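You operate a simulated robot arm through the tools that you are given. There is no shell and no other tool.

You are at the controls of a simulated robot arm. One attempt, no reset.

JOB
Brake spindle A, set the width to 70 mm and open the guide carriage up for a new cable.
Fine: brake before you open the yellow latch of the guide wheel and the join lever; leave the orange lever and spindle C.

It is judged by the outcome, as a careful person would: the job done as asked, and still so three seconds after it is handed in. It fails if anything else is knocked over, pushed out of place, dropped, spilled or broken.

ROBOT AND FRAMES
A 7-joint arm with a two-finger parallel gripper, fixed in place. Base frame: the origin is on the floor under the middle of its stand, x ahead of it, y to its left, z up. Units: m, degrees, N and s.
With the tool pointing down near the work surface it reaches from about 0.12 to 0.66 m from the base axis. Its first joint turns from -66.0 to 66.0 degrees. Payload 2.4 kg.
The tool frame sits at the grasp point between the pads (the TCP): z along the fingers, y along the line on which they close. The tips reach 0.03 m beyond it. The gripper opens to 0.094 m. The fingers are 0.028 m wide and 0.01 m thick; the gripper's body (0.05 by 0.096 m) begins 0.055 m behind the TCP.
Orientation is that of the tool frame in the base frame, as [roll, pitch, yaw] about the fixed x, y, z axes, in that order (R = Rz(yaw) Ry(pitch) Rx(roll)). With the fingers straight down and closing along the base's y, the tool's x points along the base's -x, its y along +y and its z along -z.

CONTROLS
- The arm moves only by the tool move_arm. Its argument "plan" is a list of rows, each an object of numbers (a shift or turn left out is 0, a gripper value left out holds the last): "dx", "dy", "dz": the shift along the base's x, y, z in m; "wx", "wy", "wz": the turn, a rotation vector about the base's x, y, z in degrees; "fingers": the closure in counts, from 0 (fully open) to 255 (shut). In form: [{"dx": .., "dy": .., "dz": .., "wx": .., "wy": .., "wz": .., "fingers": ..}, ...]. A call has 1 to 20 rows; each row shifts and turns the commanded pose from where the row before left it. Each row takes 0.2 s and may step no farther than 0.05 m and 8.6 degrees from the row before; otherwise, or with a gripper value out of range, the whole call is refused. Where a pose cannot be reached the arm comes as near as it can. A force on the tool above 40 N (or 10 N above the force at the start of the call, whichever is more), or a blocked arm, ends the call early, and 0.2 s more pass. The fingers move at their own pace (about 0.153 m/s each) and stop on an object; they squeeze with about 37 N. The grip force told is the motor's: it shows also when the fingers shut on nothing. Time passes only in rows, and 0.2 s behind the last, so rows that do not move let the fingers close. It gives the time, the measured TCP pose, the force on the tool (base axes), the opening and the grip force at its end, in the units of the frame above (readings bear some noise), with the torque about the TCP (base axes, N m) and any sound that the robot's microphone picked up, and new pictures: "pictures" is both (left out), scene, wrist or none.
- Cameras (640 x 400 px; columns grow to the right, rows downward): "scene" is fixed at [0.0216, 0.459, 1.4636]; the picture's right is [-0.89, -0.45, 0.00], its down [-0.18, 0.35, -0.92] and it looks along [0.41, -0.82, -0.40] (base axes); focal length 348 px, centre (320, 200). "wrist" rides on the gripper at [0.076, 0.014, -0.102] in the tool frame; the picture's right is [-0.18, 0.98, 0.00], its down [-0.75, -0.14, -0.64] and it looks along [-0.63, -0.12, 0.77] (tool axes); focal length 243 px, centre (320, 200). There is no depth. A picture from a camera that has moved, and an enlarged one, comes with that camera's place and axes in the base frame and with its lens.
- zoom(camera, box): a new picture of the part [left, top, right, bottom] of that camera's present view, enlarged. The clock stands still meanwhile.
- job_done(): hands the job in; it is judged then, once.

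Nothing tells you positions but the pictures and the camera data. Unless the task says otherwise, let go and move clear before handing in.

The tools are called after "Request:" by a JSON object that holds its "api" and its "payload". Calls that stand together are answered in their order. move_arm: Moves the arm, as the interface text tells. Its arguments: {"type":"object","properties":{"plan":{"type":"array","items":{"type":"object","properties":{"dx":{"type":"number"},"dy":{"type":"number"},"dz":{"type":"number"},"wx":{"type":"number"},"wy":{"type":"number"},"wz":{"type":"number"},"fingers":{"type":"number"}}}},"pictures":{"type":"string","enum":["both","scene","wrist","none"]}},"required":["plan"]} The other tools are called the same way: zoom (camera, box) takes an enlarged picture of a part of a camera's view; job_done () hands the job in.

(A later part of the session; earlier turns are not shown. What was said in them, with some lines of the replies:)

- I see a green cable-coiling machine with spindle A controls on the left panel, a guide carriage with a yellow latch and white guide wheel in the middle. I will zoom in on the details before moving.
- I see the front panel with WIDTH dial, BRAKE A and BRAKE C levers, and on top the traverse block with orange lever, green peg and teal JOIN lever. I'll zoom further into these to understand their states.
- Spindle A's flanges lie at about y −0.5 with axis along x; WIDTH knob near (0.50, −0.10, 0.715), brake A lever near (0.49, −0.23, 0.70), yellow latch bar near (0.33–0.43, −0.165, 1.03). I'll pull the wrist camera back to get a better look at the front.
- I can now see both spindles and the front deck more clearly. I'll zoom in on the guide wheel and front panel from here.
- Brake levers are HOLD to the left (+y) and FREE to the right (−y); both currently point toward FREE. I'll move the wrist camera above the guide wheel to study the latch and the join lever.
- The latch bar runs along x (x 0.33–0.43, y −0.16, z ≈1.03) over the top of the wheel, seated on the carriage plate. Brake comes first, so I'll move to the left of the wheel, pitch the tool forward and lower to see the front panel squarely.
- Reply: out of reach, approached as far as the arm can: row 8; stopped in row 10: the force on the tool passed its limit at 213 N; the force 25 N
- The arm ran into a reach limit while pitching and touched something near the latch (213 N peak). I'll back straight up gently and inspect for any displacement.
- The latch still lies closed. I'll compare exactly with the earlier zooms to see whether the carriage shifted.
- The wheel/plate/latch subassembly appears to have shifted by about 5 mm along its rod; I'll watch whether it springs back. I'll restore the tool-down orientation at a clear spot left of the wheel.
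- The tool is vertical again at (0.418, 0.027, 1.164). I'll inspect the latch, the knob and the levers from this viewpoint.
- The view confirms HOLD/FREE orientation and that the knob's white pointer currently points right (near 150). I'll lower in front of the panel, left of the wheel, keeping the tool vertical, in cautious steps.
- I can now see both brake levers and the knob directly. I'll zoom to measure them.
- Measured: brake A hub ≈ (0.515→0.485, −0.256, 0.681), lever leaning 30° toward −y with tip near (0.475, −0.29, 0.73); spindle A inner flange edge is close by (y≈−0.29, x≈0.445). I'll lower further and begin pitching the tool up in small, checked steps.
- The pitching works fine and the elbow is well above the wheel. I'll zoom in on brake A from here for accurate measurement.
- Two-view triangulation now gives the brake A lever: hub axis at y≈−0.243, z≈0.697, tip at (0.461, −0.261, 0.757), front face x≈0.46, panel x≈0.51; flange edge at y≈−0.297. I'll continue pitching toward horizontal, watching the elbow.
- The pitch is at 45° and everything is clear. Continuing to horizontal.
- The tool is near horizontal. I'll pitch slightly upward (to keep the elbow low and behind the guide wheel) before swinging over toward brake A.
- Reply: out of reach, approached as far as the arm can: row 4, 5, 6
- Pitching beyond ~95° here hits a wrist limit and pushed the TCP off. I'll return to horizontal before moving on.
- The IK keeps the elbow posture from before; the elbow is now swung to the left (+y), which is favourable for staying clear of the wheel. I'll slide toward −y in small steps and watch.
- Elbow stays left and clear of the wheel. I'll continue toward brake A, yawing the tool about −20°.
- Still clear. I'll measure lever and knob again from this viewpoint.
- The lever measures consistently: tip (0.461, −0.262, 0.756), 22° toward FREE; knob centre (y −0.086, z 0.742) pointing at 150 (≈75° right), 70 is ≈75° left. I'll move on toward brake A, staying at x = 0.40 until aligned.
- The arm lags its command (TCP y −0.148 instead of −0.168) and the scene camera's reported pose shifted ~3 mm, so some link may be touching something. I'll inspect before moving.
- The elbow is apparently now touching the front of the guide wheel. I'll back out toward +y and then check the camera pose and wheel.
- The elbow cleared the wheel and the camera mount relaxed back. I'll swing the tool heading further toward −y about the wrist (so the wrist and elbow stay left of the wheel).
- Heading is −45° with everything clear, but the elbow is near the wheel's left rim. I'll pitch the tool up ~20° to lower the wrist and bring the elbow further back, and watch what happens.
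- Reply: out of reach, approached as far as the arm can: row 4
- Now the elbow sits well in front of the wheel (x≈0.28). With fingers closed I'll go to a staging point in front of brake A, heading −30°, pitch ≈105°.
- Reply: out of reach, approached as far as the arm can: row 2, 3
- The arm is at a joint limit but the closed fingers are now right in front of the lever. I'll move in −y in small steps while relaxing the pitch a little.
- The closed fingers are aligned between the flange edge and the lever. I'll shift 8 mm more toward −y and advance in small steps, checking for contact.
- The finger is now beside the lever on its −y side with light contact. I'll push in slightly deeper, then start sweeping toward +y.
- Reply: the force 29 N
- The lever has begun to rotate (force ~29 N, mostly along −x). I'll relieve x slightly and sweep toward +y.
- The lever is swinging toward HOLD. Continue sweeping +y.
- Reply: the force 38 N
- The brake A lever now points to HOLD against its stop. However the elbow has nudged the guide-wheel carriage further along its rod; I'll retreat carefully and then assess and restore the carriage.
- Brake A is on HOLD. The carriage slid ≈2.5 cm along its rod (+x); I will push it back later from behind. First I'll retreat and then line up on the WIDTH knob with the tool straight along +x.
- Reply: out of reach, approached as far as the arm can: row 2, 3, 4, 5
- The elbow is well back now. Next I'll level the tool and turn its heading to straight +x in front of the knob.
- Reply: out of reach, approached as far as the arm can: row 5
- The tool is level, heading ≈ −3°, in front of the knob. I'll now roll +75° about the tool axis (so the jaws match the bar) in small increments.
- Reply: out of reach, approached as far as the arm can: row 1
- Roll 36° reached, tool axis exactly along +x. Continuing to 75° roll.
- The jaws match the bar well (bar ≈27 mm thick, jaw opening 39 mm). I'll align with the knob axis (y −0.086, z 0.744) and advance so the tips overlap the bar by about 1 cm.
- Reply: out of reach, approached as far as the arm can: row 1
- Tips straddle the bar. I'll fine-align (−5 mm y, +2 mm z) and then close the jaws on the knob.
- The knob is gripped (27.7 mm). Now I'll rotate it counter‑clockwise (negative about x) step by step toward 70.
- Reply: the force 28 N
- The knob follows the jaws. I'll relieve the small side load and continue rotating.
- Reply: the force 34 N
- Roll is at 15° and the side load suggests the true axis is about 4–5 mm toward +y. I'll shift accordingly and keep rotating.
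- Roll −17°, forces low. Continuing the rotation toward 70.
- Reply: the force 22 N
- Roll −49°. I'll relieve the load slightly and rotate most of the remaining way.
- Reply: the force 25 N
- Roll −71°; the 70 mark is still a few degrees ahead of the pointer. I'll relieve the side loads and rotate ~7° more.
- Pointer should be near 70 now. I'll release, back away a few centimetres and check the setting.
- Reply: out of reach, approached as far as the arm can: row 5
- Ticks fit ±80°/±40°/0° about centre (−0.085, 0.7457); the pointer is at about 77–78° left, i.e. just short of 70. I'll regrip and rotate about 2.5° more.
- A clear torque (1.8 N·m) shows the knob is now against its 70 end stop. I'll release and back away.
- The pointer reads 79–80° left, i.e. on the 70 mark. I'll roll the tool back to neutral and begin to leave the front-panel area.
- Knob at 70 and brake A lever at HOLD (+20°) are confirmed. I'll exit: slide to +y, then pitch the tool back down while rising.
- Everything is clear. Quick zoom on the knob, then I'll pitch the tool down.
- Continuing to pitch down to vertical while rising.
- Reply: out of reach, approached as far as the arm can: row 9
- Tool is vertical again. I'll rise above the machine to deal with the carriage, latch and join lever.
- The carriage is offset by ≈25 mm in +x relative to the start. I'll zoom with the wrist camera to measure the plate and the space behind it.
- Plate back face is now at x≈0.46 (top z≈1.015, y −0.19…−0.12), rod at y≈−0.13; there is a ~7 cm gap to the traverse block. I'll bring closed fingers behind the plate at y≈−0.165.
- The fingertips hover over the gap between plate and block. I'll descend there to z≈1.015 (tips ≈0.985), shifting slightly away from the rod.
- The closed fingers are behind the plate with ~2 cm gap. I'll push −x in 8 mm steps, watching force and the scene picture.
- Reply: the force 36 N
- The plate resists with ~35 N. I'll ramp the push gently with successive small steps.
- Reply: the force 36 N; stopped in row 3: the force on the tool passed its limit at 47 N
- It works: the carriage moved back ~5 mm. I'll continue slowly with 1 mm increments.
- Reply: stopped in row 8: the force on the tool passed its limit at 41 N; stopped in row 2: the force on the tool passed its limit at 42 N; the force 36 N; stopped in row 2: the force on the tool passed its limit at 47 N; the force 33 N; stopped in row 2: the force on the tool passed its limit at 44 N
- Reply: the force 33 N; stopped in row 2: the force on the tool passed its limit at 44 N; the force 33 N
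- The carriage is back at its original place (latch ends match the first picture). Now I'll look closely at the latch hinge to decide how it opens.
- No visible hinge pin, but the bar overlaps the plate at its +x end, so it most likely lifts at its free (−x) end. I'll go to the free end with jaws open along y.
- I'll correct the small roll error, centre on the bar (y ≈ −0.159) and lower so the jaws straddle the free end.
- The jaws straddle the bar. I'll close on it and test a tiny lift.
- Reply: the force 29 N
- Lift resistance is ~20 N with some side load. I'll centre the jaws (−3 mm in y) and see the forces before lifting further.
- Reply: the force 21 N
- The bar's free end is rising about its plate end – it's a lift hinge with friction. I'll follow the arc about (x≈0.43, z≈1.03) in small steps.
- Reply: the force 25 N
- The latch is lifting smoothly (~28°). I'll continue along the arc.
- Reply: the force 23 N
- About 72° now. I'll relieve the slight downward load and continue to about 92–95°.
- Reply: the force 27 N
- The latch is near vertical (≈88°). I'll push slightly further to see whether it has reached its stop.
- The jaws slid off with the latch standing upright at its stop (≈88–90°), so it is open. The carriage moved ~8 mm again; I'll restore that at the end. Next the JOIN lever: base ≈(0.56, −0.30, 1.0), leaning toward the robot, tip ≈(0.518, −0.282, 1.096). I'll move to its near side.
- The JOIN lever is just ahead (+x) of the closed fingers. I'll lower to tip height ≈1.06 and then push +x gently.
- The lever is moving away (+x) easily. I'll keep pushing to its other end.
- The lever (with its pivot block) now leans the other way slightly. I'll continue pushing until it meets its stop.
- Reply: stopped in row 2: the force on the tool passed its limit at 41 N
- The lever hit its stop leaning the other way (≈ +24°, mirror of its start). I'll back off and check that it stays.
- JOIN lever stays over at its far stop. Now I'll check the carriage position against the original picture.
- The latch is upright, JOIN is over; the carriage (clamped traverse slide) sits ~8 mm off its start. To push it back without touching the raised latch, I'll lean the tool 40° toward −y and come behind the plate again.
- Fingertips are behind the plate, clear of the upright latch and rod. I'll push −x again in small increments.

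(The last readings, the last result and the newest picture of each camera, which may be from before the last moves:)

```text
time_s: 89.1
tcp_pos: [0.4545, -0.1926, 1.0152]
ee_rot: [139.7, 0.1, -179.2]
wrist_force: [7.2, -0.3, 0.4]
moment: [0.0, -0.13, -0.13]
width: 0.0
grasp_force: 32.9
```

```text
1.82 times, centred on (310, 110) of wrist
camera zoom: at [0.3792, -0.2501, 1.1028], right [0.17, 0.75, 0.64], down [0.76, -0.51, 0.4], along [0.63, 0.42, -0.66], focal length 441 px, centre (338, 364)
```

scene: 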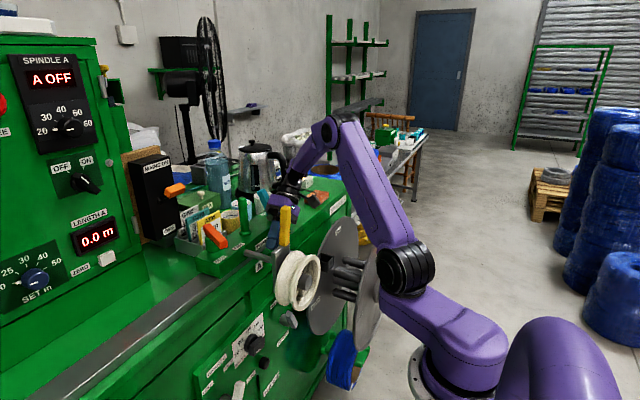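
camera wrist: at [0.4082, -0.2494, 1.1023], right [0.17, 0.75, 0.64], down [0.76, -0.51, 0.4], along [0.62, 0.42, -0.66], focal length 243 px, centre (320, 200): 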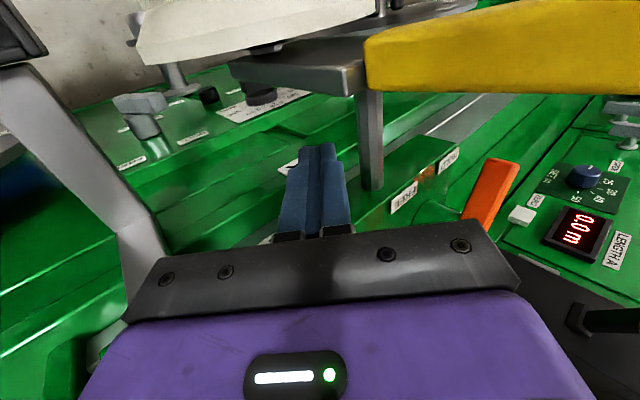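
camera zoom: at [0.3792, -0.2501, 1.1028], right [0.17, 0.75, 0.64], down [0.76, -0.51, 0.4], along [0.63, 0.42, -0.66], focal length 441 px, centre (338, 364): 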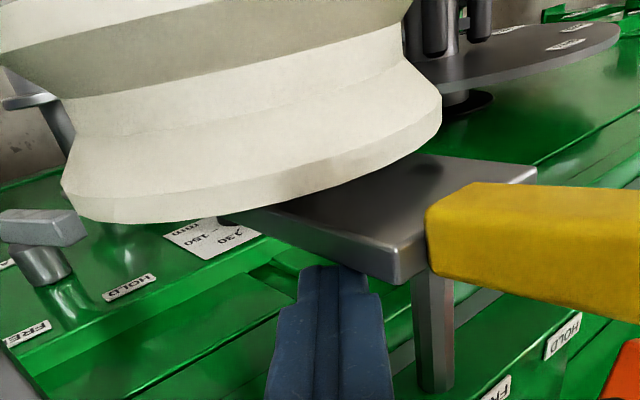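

Contact made (7 N). Pushing on in small increments.

Request:
{"api": "move_arm", "payload": {"plan": [{"dx": -0.003}, {"dx": -0.002}, {"dx": -0.002}, {"dx": -0.001}, {}], "pictures": "none"}}

Request:
{"api": "move_arm", "payload": {"plan": [{"dx": -0.003}, {"dx": -0.002}, {}], "pictures": "none"}}

Request:
{"api": "zoom", "payload": {"camera": "scene", "box": [240, 220, 400, 320]}}

```text
time_s: 89.9
tcp_pos: [0.4525, -0.1927, 1.0155]
ee_rot: [140.0, 0.8, -179.4]
wrist_force: [4.9, 0.0, -0.6]
moment: [-0.07, -0.11, -0.06]
width: 0.0
grasp_force: 32.7
stopped in row 4: the force on the tool passed its limit at 41 N (the readings are from after the stop); the commanded pose is now the measured one
```

```text
time_s: 90.7
tcp_pos: [0.4499, -0.1935, 1.0155]
ee_rot: [140.2, 1.1, -179.6]
wrist_force: [31.3, 0.6, -11.6]
moment: [-0.41, -0.57, -0.45]
width: 0.0
grasp_force: 32.9
```

```text
4.00 times, centred on (320, 270) of scene
camera zoom: at [0.0227, 0.459, 1.4636], right [-0.89, -0.45, 0.0], down [-0.18, 0.35, -0.92], along [0.41, -0.82, -0.4], focal length 1394 px, centre (320, -80)
```

zoom: 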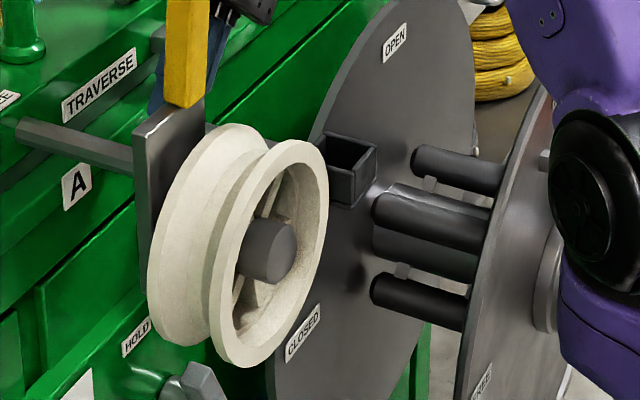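

Request:
{"api": "move_arm", "payload": {"plan": [{"dx": -0.002}, {"dx": -0.002}, {}], "pictures": "none"}}

Request:
{"api": "move_arm", "payload": {"plan": [{"dx": -0.003}, {"dx": -0.002}, {}], "pictures": "none"}}

Request:
{"api": "zoom", "payload": {"camera": "scene", "box": [240, 220, 400, 320]}}

```text
time_s: 91.5
tcp_pos: [0.4468, -0.1923, 1.0145]
ee_rot: [139.9, 1.2, -179.8]
wrist_force: [33.1, 2.6, -3.0]
moment: [-0.47, -0.49, -0.53]
width: 0.0
grasp_force: 33.5
```

```text
time_s: 92.1
tcp_pos: [0.4452, -0.1931, 1.0149]
ee_rot: [140.0, 1.5, -179.9]
wrist_force: [5.6, 0.4, -0.1]
moment: [-0.05, -0.06, -0.09]
width: 0.0
grasp_force: 32.8
stopped in row 2: the force on the tool passed its limit at 44 N (the readings are from after the stop); the commanded pose is now the measured one
```

```text
4.00 times, centred on (320, 270) of scene
camera zoom: at [0.0218, 0.459, 1.4636], right [-0.89, -0.45, 0.0], down [-0.18, 0.35, -0.92], along [0.41, -0.82, -0.4], focal length 1394 px, centre (320, -80)
```

zoom: 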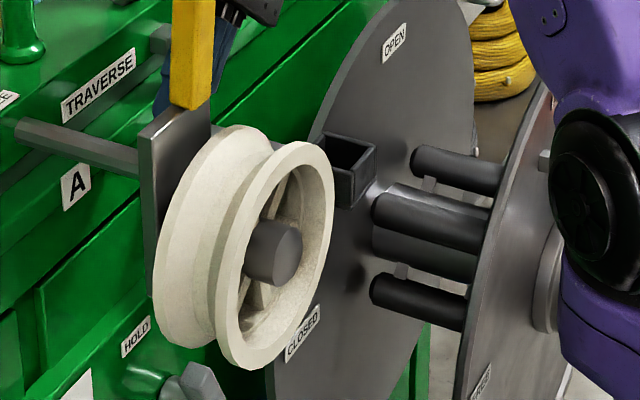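

The carriage is back at its original location. I'll retreat +x, then rise and straighten the tool.

Request:
{"api": "move_arm", "payload": {"plan": [{"dx": 0.01}, {"dx": 0.015}, {"dx": 0.012}, {"dz": 0.03}, {"dz": 0.035}, {"dz": 0.04}, {"dz": 0.04, "dy": -0.02}, {"dz": 0.03, "dy": -0.02}]}}

Request:
{"api": "zoom", "payload": {"camera": "scene", "box": [150, 150, 350, 275]}}

```text
time_s: 93.9
tcp_pos: [0.4801, -0.2357, 1.1907]
ee_rot: [139.9, 1.5, -179.8]
wrist_force: [0.0, -0.2, 0.2]
moment: [0.0, 0.0, -0.03]
width: 0.0001
grasp_force: 32.4
camera wrist: at [0.4012, -0.2915, 1.2775], right [0.17, 0.75, 0.64], down [0.74, -0.52, 0.42], along [0.65, 0.4, -0.65], focal length 243 px, centre (320, 200)
```

scene: 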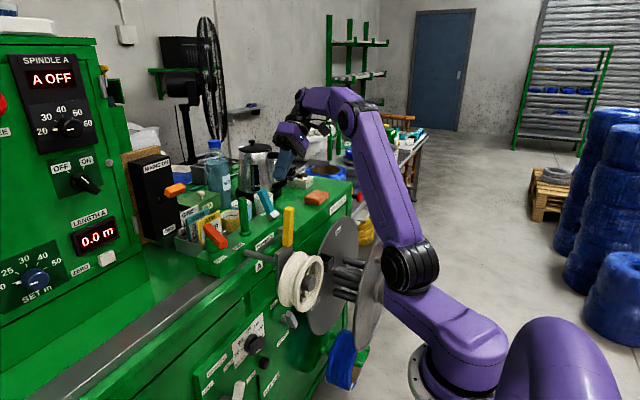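
wrist: 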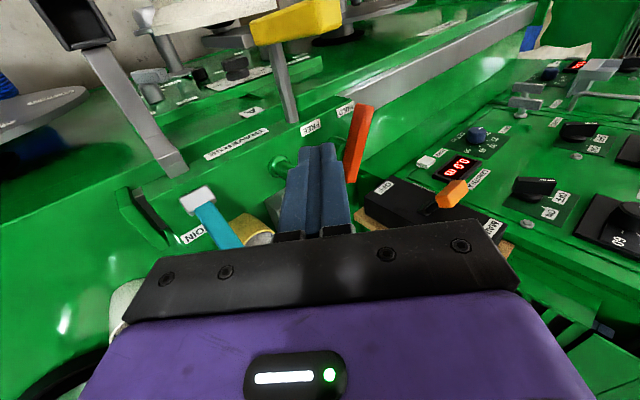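

```text
3.20 times, centred on (250, 212) of scene
camera zoom: at [0.0216, 0.4591, 1.4636], right [-0.89, -0.45, 0.0], down [-0.18, 0.35, -0.92], along [0.41, -0.82, -0.4], focal length 1115 px, centre (544, 160)
```

zoom: 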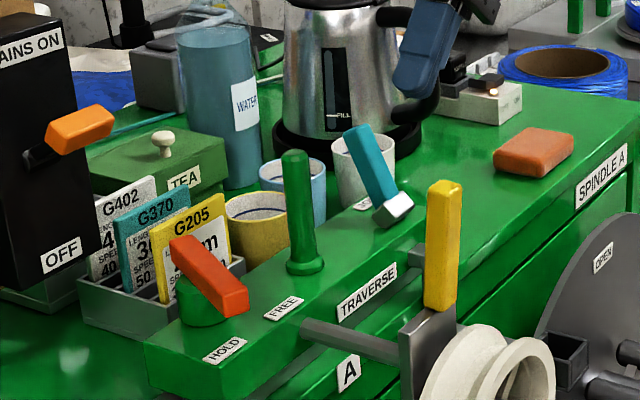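

Everything looks right. I'll straighten the tool and, as a gentle check, test whether the latch is really at its open stop.

Request:
{"api": "move_arm", "payload": {"plan": [{"dz": 0.01, "wx": -8}, {"wx": -8}, {"wx": -8}, {"wx": -8}, {"wx": -8, "wy": 1}, {"dx": -0.04}, {"dx": -0.045}, {"dx": -0.02, "dy": 0.03}, {"dy": 0.045}]}}

Request:
{"api": "zoom", "payload": {"camera": "wrist", "box": [200, 40, 440, 230]}}

Request:
{"api": "zoom", "payload": {"camera": "scene", "box": [230, 160, 350, 260]}}

```text
time_s: 95.9
tcp_pos: [0.376, -0.1575, 1.1965]
ee_rot: [179.9, 0.0, -179.1]
wrist_force: [1.1, 0.1, 0.3]
moment: [0.04, 0.02, -0.01]
width: 0.0001
grasp_force: 32.9
camera wrist: at [0.2988, -0.1455, 1.3007], right [0.17, 0.99, 0.0], down [0.76, -0.13, 0.64], along [0.63, -0.11, -0.77], focal length 243 px, centre (320, 200)
```

scene: 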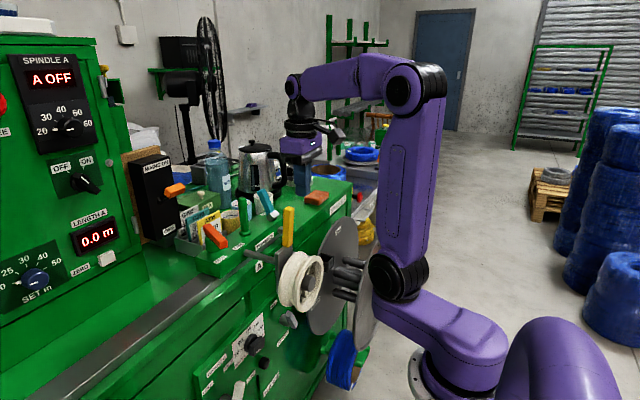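
wrist: 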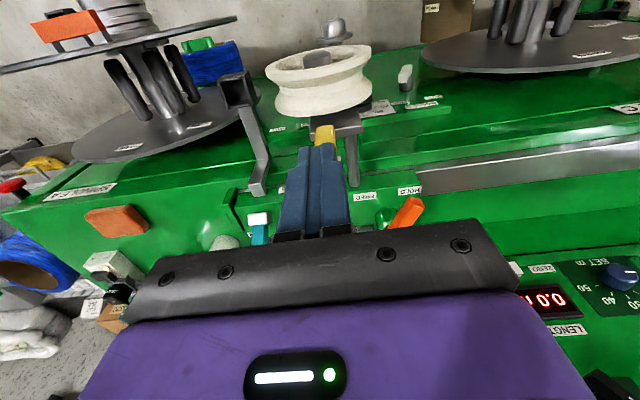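

```text
2.11 times, centred on (320, 135) of wrist
camera zoom: at [0.2988, -0.1455, 1.3007], right [0.17, 0.99, 0.0], down [0.76, -0.13, 0.64], along [0.63, -0.11, -0.77], focal length 511 px, centre (320, 337)
```

zoom: 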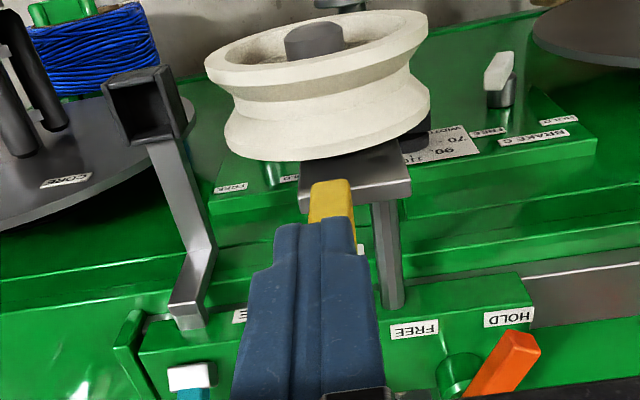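

```text
4.00 times, centred on (290, 210) of scene
camera zoom: at [0.0216, 0.459, 1.4636], right [-0.89, -0.45, 0.0], down [-0.18, 0.35, -0.92], along [0.41, -0.82, -0.4], focal length 1394 px, centre (440, 160)
```

zoom: 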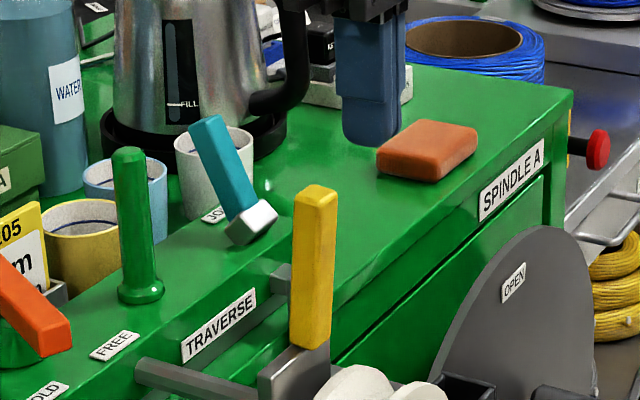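

I'll lower in front of the latch's upper part and press gently in +x to feel whether it is at the stop.

Request:
{"api": "move_arm", "payload": {"plan": [{"dy": -0.003, "dz": -0.035}, {"dz": -0.036}, {"dx": 0.01}, {"dx": 0.01}, {"dx": 0.006}, {"dx": 0.003}]}}

Request:
{"api": "zoom", "payload": {"camera": "scene", "box": [230, 160, 350, 260]}}

```text
time_s: 97.0
tcp_pos: [0.3894, -0.1622, 1.126]
ee_rot: [179.6, -1.2, -179.3]
wrist_force: [-12.0, 3.0, 4.7]
moment: [-0.02, -0.08, -0.02]
width: 0.0001
grasp_force: 32.7
stopped in row 5: the force on the tool passed its limit at 45 N (the readings are from after the stop); the commanded pose is now the measured one
camera wrist: at [0.3153, -0.1508, 1.2315], right [0.17, 0.98, 0.0], down [0.77, -0.14, 0.62], along [0.62, -0.11, -0.78], focal length 243 px, centre (320, 200)
```

scene: 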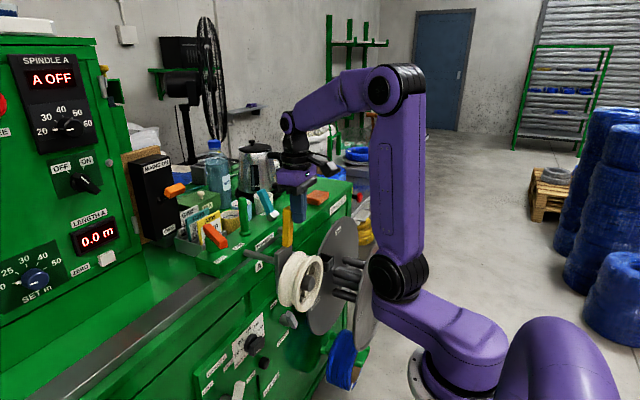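
wrist: 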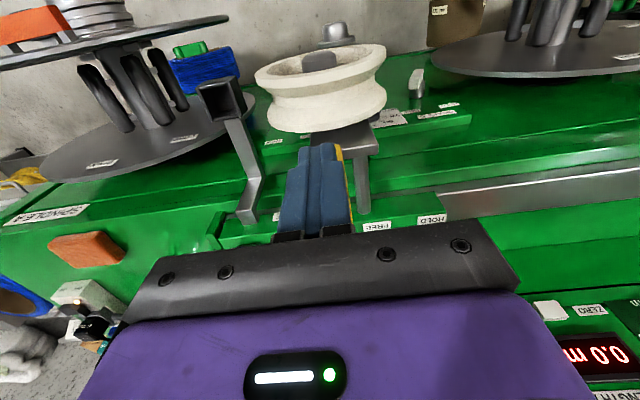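

```text
4.00 times, centred on (290, 210) of scene
camera zoom: at [0.0211, 0.4592, 1.4636], right [-0.89, -0.45, 0.0], down [-0.18, 0.35, -0.92], along [0.41, -0.82, -0.4], focal length 1394 px, centre (440, 160)
```

zoom: 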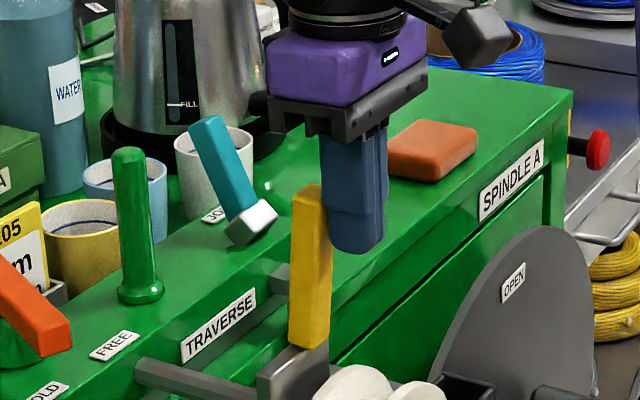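

The latch didn't rotate further at 45 N, so it is at its open stop. I'll retreat to a clear position and do the final checks.

Request:
{"api": "move_arm", "payload": {"plan": [{"dx": -0.012}, {"dx": -0.02}, {"dx": -0.01, "dz": 0.035}, {"dz": 0.045}, {"dz": 0.045, "dy": 0.02}, {"dz": 0.04, "dy": 0.03}, {"dy": 0.04}]}}

Request:
{"api": "zoom", "payload": {"camera": "scene", "box": [240, 220, 400, 320]}}

Request:
{"api": "zoom", "payload": {"camera": "scene", "box": [160, 300, 320, 400]}}

Request:
{"api": "zoom", "payload": {"camera": "scene", "box": [150, 170, 310, 280]}}

Request:
{"api": "zoom", "payload": {"camera": "scene", "box": [270, 220, 390, 400]}}

```text
time_s: 98.5
tcp_pos: [0.3512, -0.0714, 1.2945]
ee_rot: [179.7, -1.1, -179.3]
wrist_force: [0.0, 0.0, -0.3]
moment: [-0.02, -0.01, -0.02]
width: 0.0
grasp_force: 32.8
camera wrist: at [0.2763, -0.0588, 1.3985], right [0.17, 0.98, 0.0], down [0.77, -0.14, 0.63], along [0.62, -0.11, -0.78], focal length 243 px, centre (320, 200)
```

scene: 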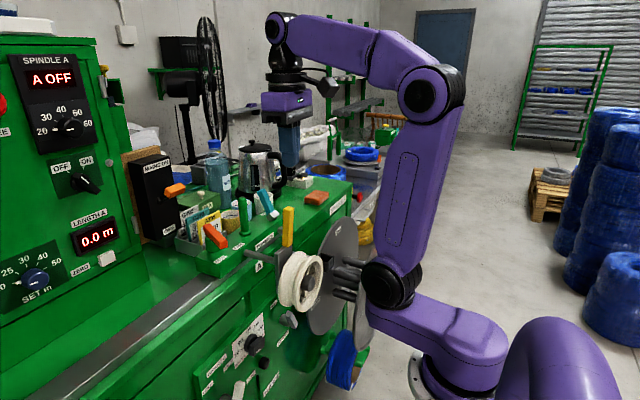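
wrist: 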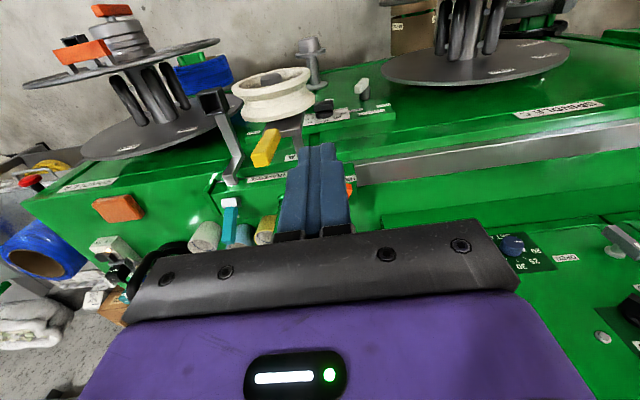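

```text
4.00 times, centred on (320, 270) of scene
camera zoom: at [0.0216, 0.459, 1.4636], right [-0.89, -0.45, 0.0], down [-0.18, 0.35, -0.92], along [0.41, -0.82, -0.4], focal length 1394 px, centre (320, -80)
```

zoom: 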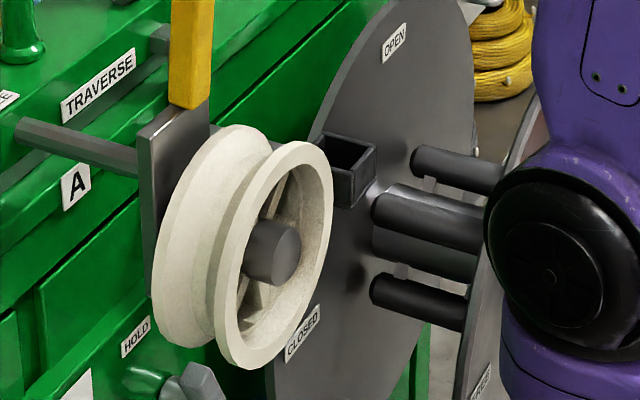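

```text
4.00 times, centred on (240, 350) of scene
camera zoom: at [0.0216, 0.459, 1.4636], right [-0.89, -0.45, 0.0], down [-0.18, 0.35, -0.92], along [0.41, -0.82, -0.4], focal length 1394 px, centre (640, -400)
```

zoom: 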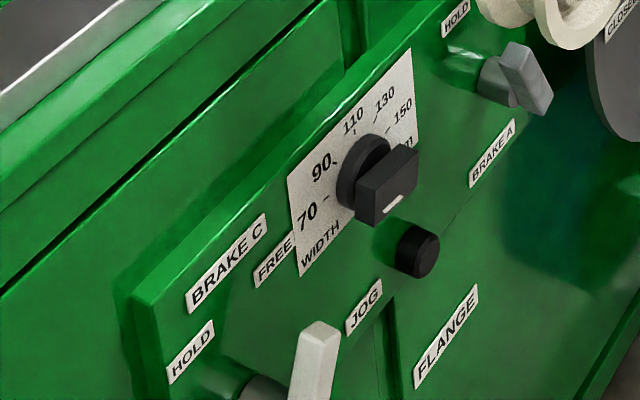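

```text
3.64 times, centred on (230, 225) of scene
camera zoom: at [0.0216, 0.459, 1.4636], right [-0.89, -0.45, 0.0], down [-0.18, 0.35, -0.92], along [0.41, -0.82, -0.4], focal length 1267 px, centre (647, 109)
```

zoom: 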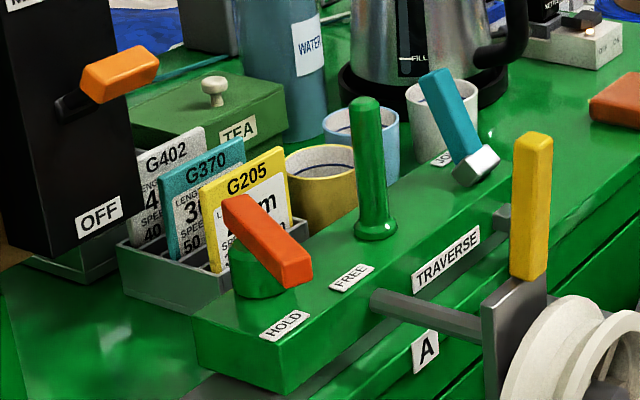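

```text
2.22 times, centred on (330, 310) of scene
camera zoom: at [0.0216, 0.459, 1.4636], right [-0.89, -0.45, 0.0], down [-0.18, 0.35, -0.92], along [0.41, -0.82, -0.4], focal length 774 px, centre (298, -44)
```

zoom: 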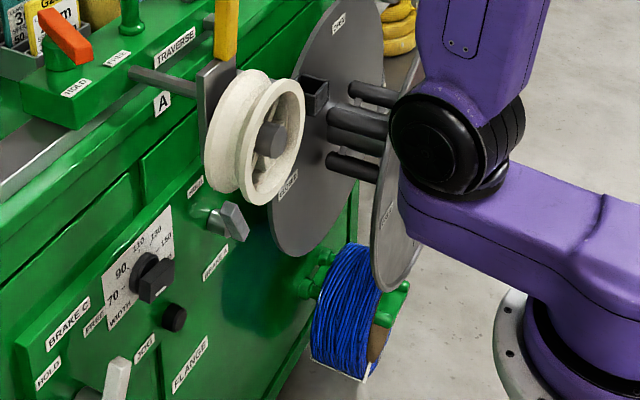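

Final checks: brake A lever is on HOLD, WIDTH points to 70, the yellow latch is upright at its stop, and the JOIN lever is over at its far stop. The carriage is back at its original position, the orange lever and spindle C look unchanged, and the arm is clear. I'm handing the job in.

Request:
{"api": "job_done", "payload": {}}

```text
The job is handed in.
```

I've done the job and handed it in; the result hasn't come back yet. The final pictures show:

- **Brake A:** the lever is on HOLD against its stop. I set it before touching the latch or the join lever.
- **Width:** the knob is at its end stop on the 70 mark.
- **Yellow latch:** it stands upright and open. It didn't move further when I pushed on it with 45 N.
- **Join lever:** it is pushed over to its far stop, away from the robot. Nothing marks which side is open. I took this as open because it started leaning the other way and ran to a stop.
- **Orange lever and spindle C:** I didn't touch either.

**Mistakes along the way:**
- **Hard contact:** an early move ran past the arm's reach, and the gripper hit something near the guide wheel at a peak of 213 N. I saw no damage.
- **Carriage moved:** that hit and later contacts pushed the guide-wheel carriage up to about 25 mm along its rod. I pushed it back each time, and it now matches its position in the first picture to within about a millimetre.
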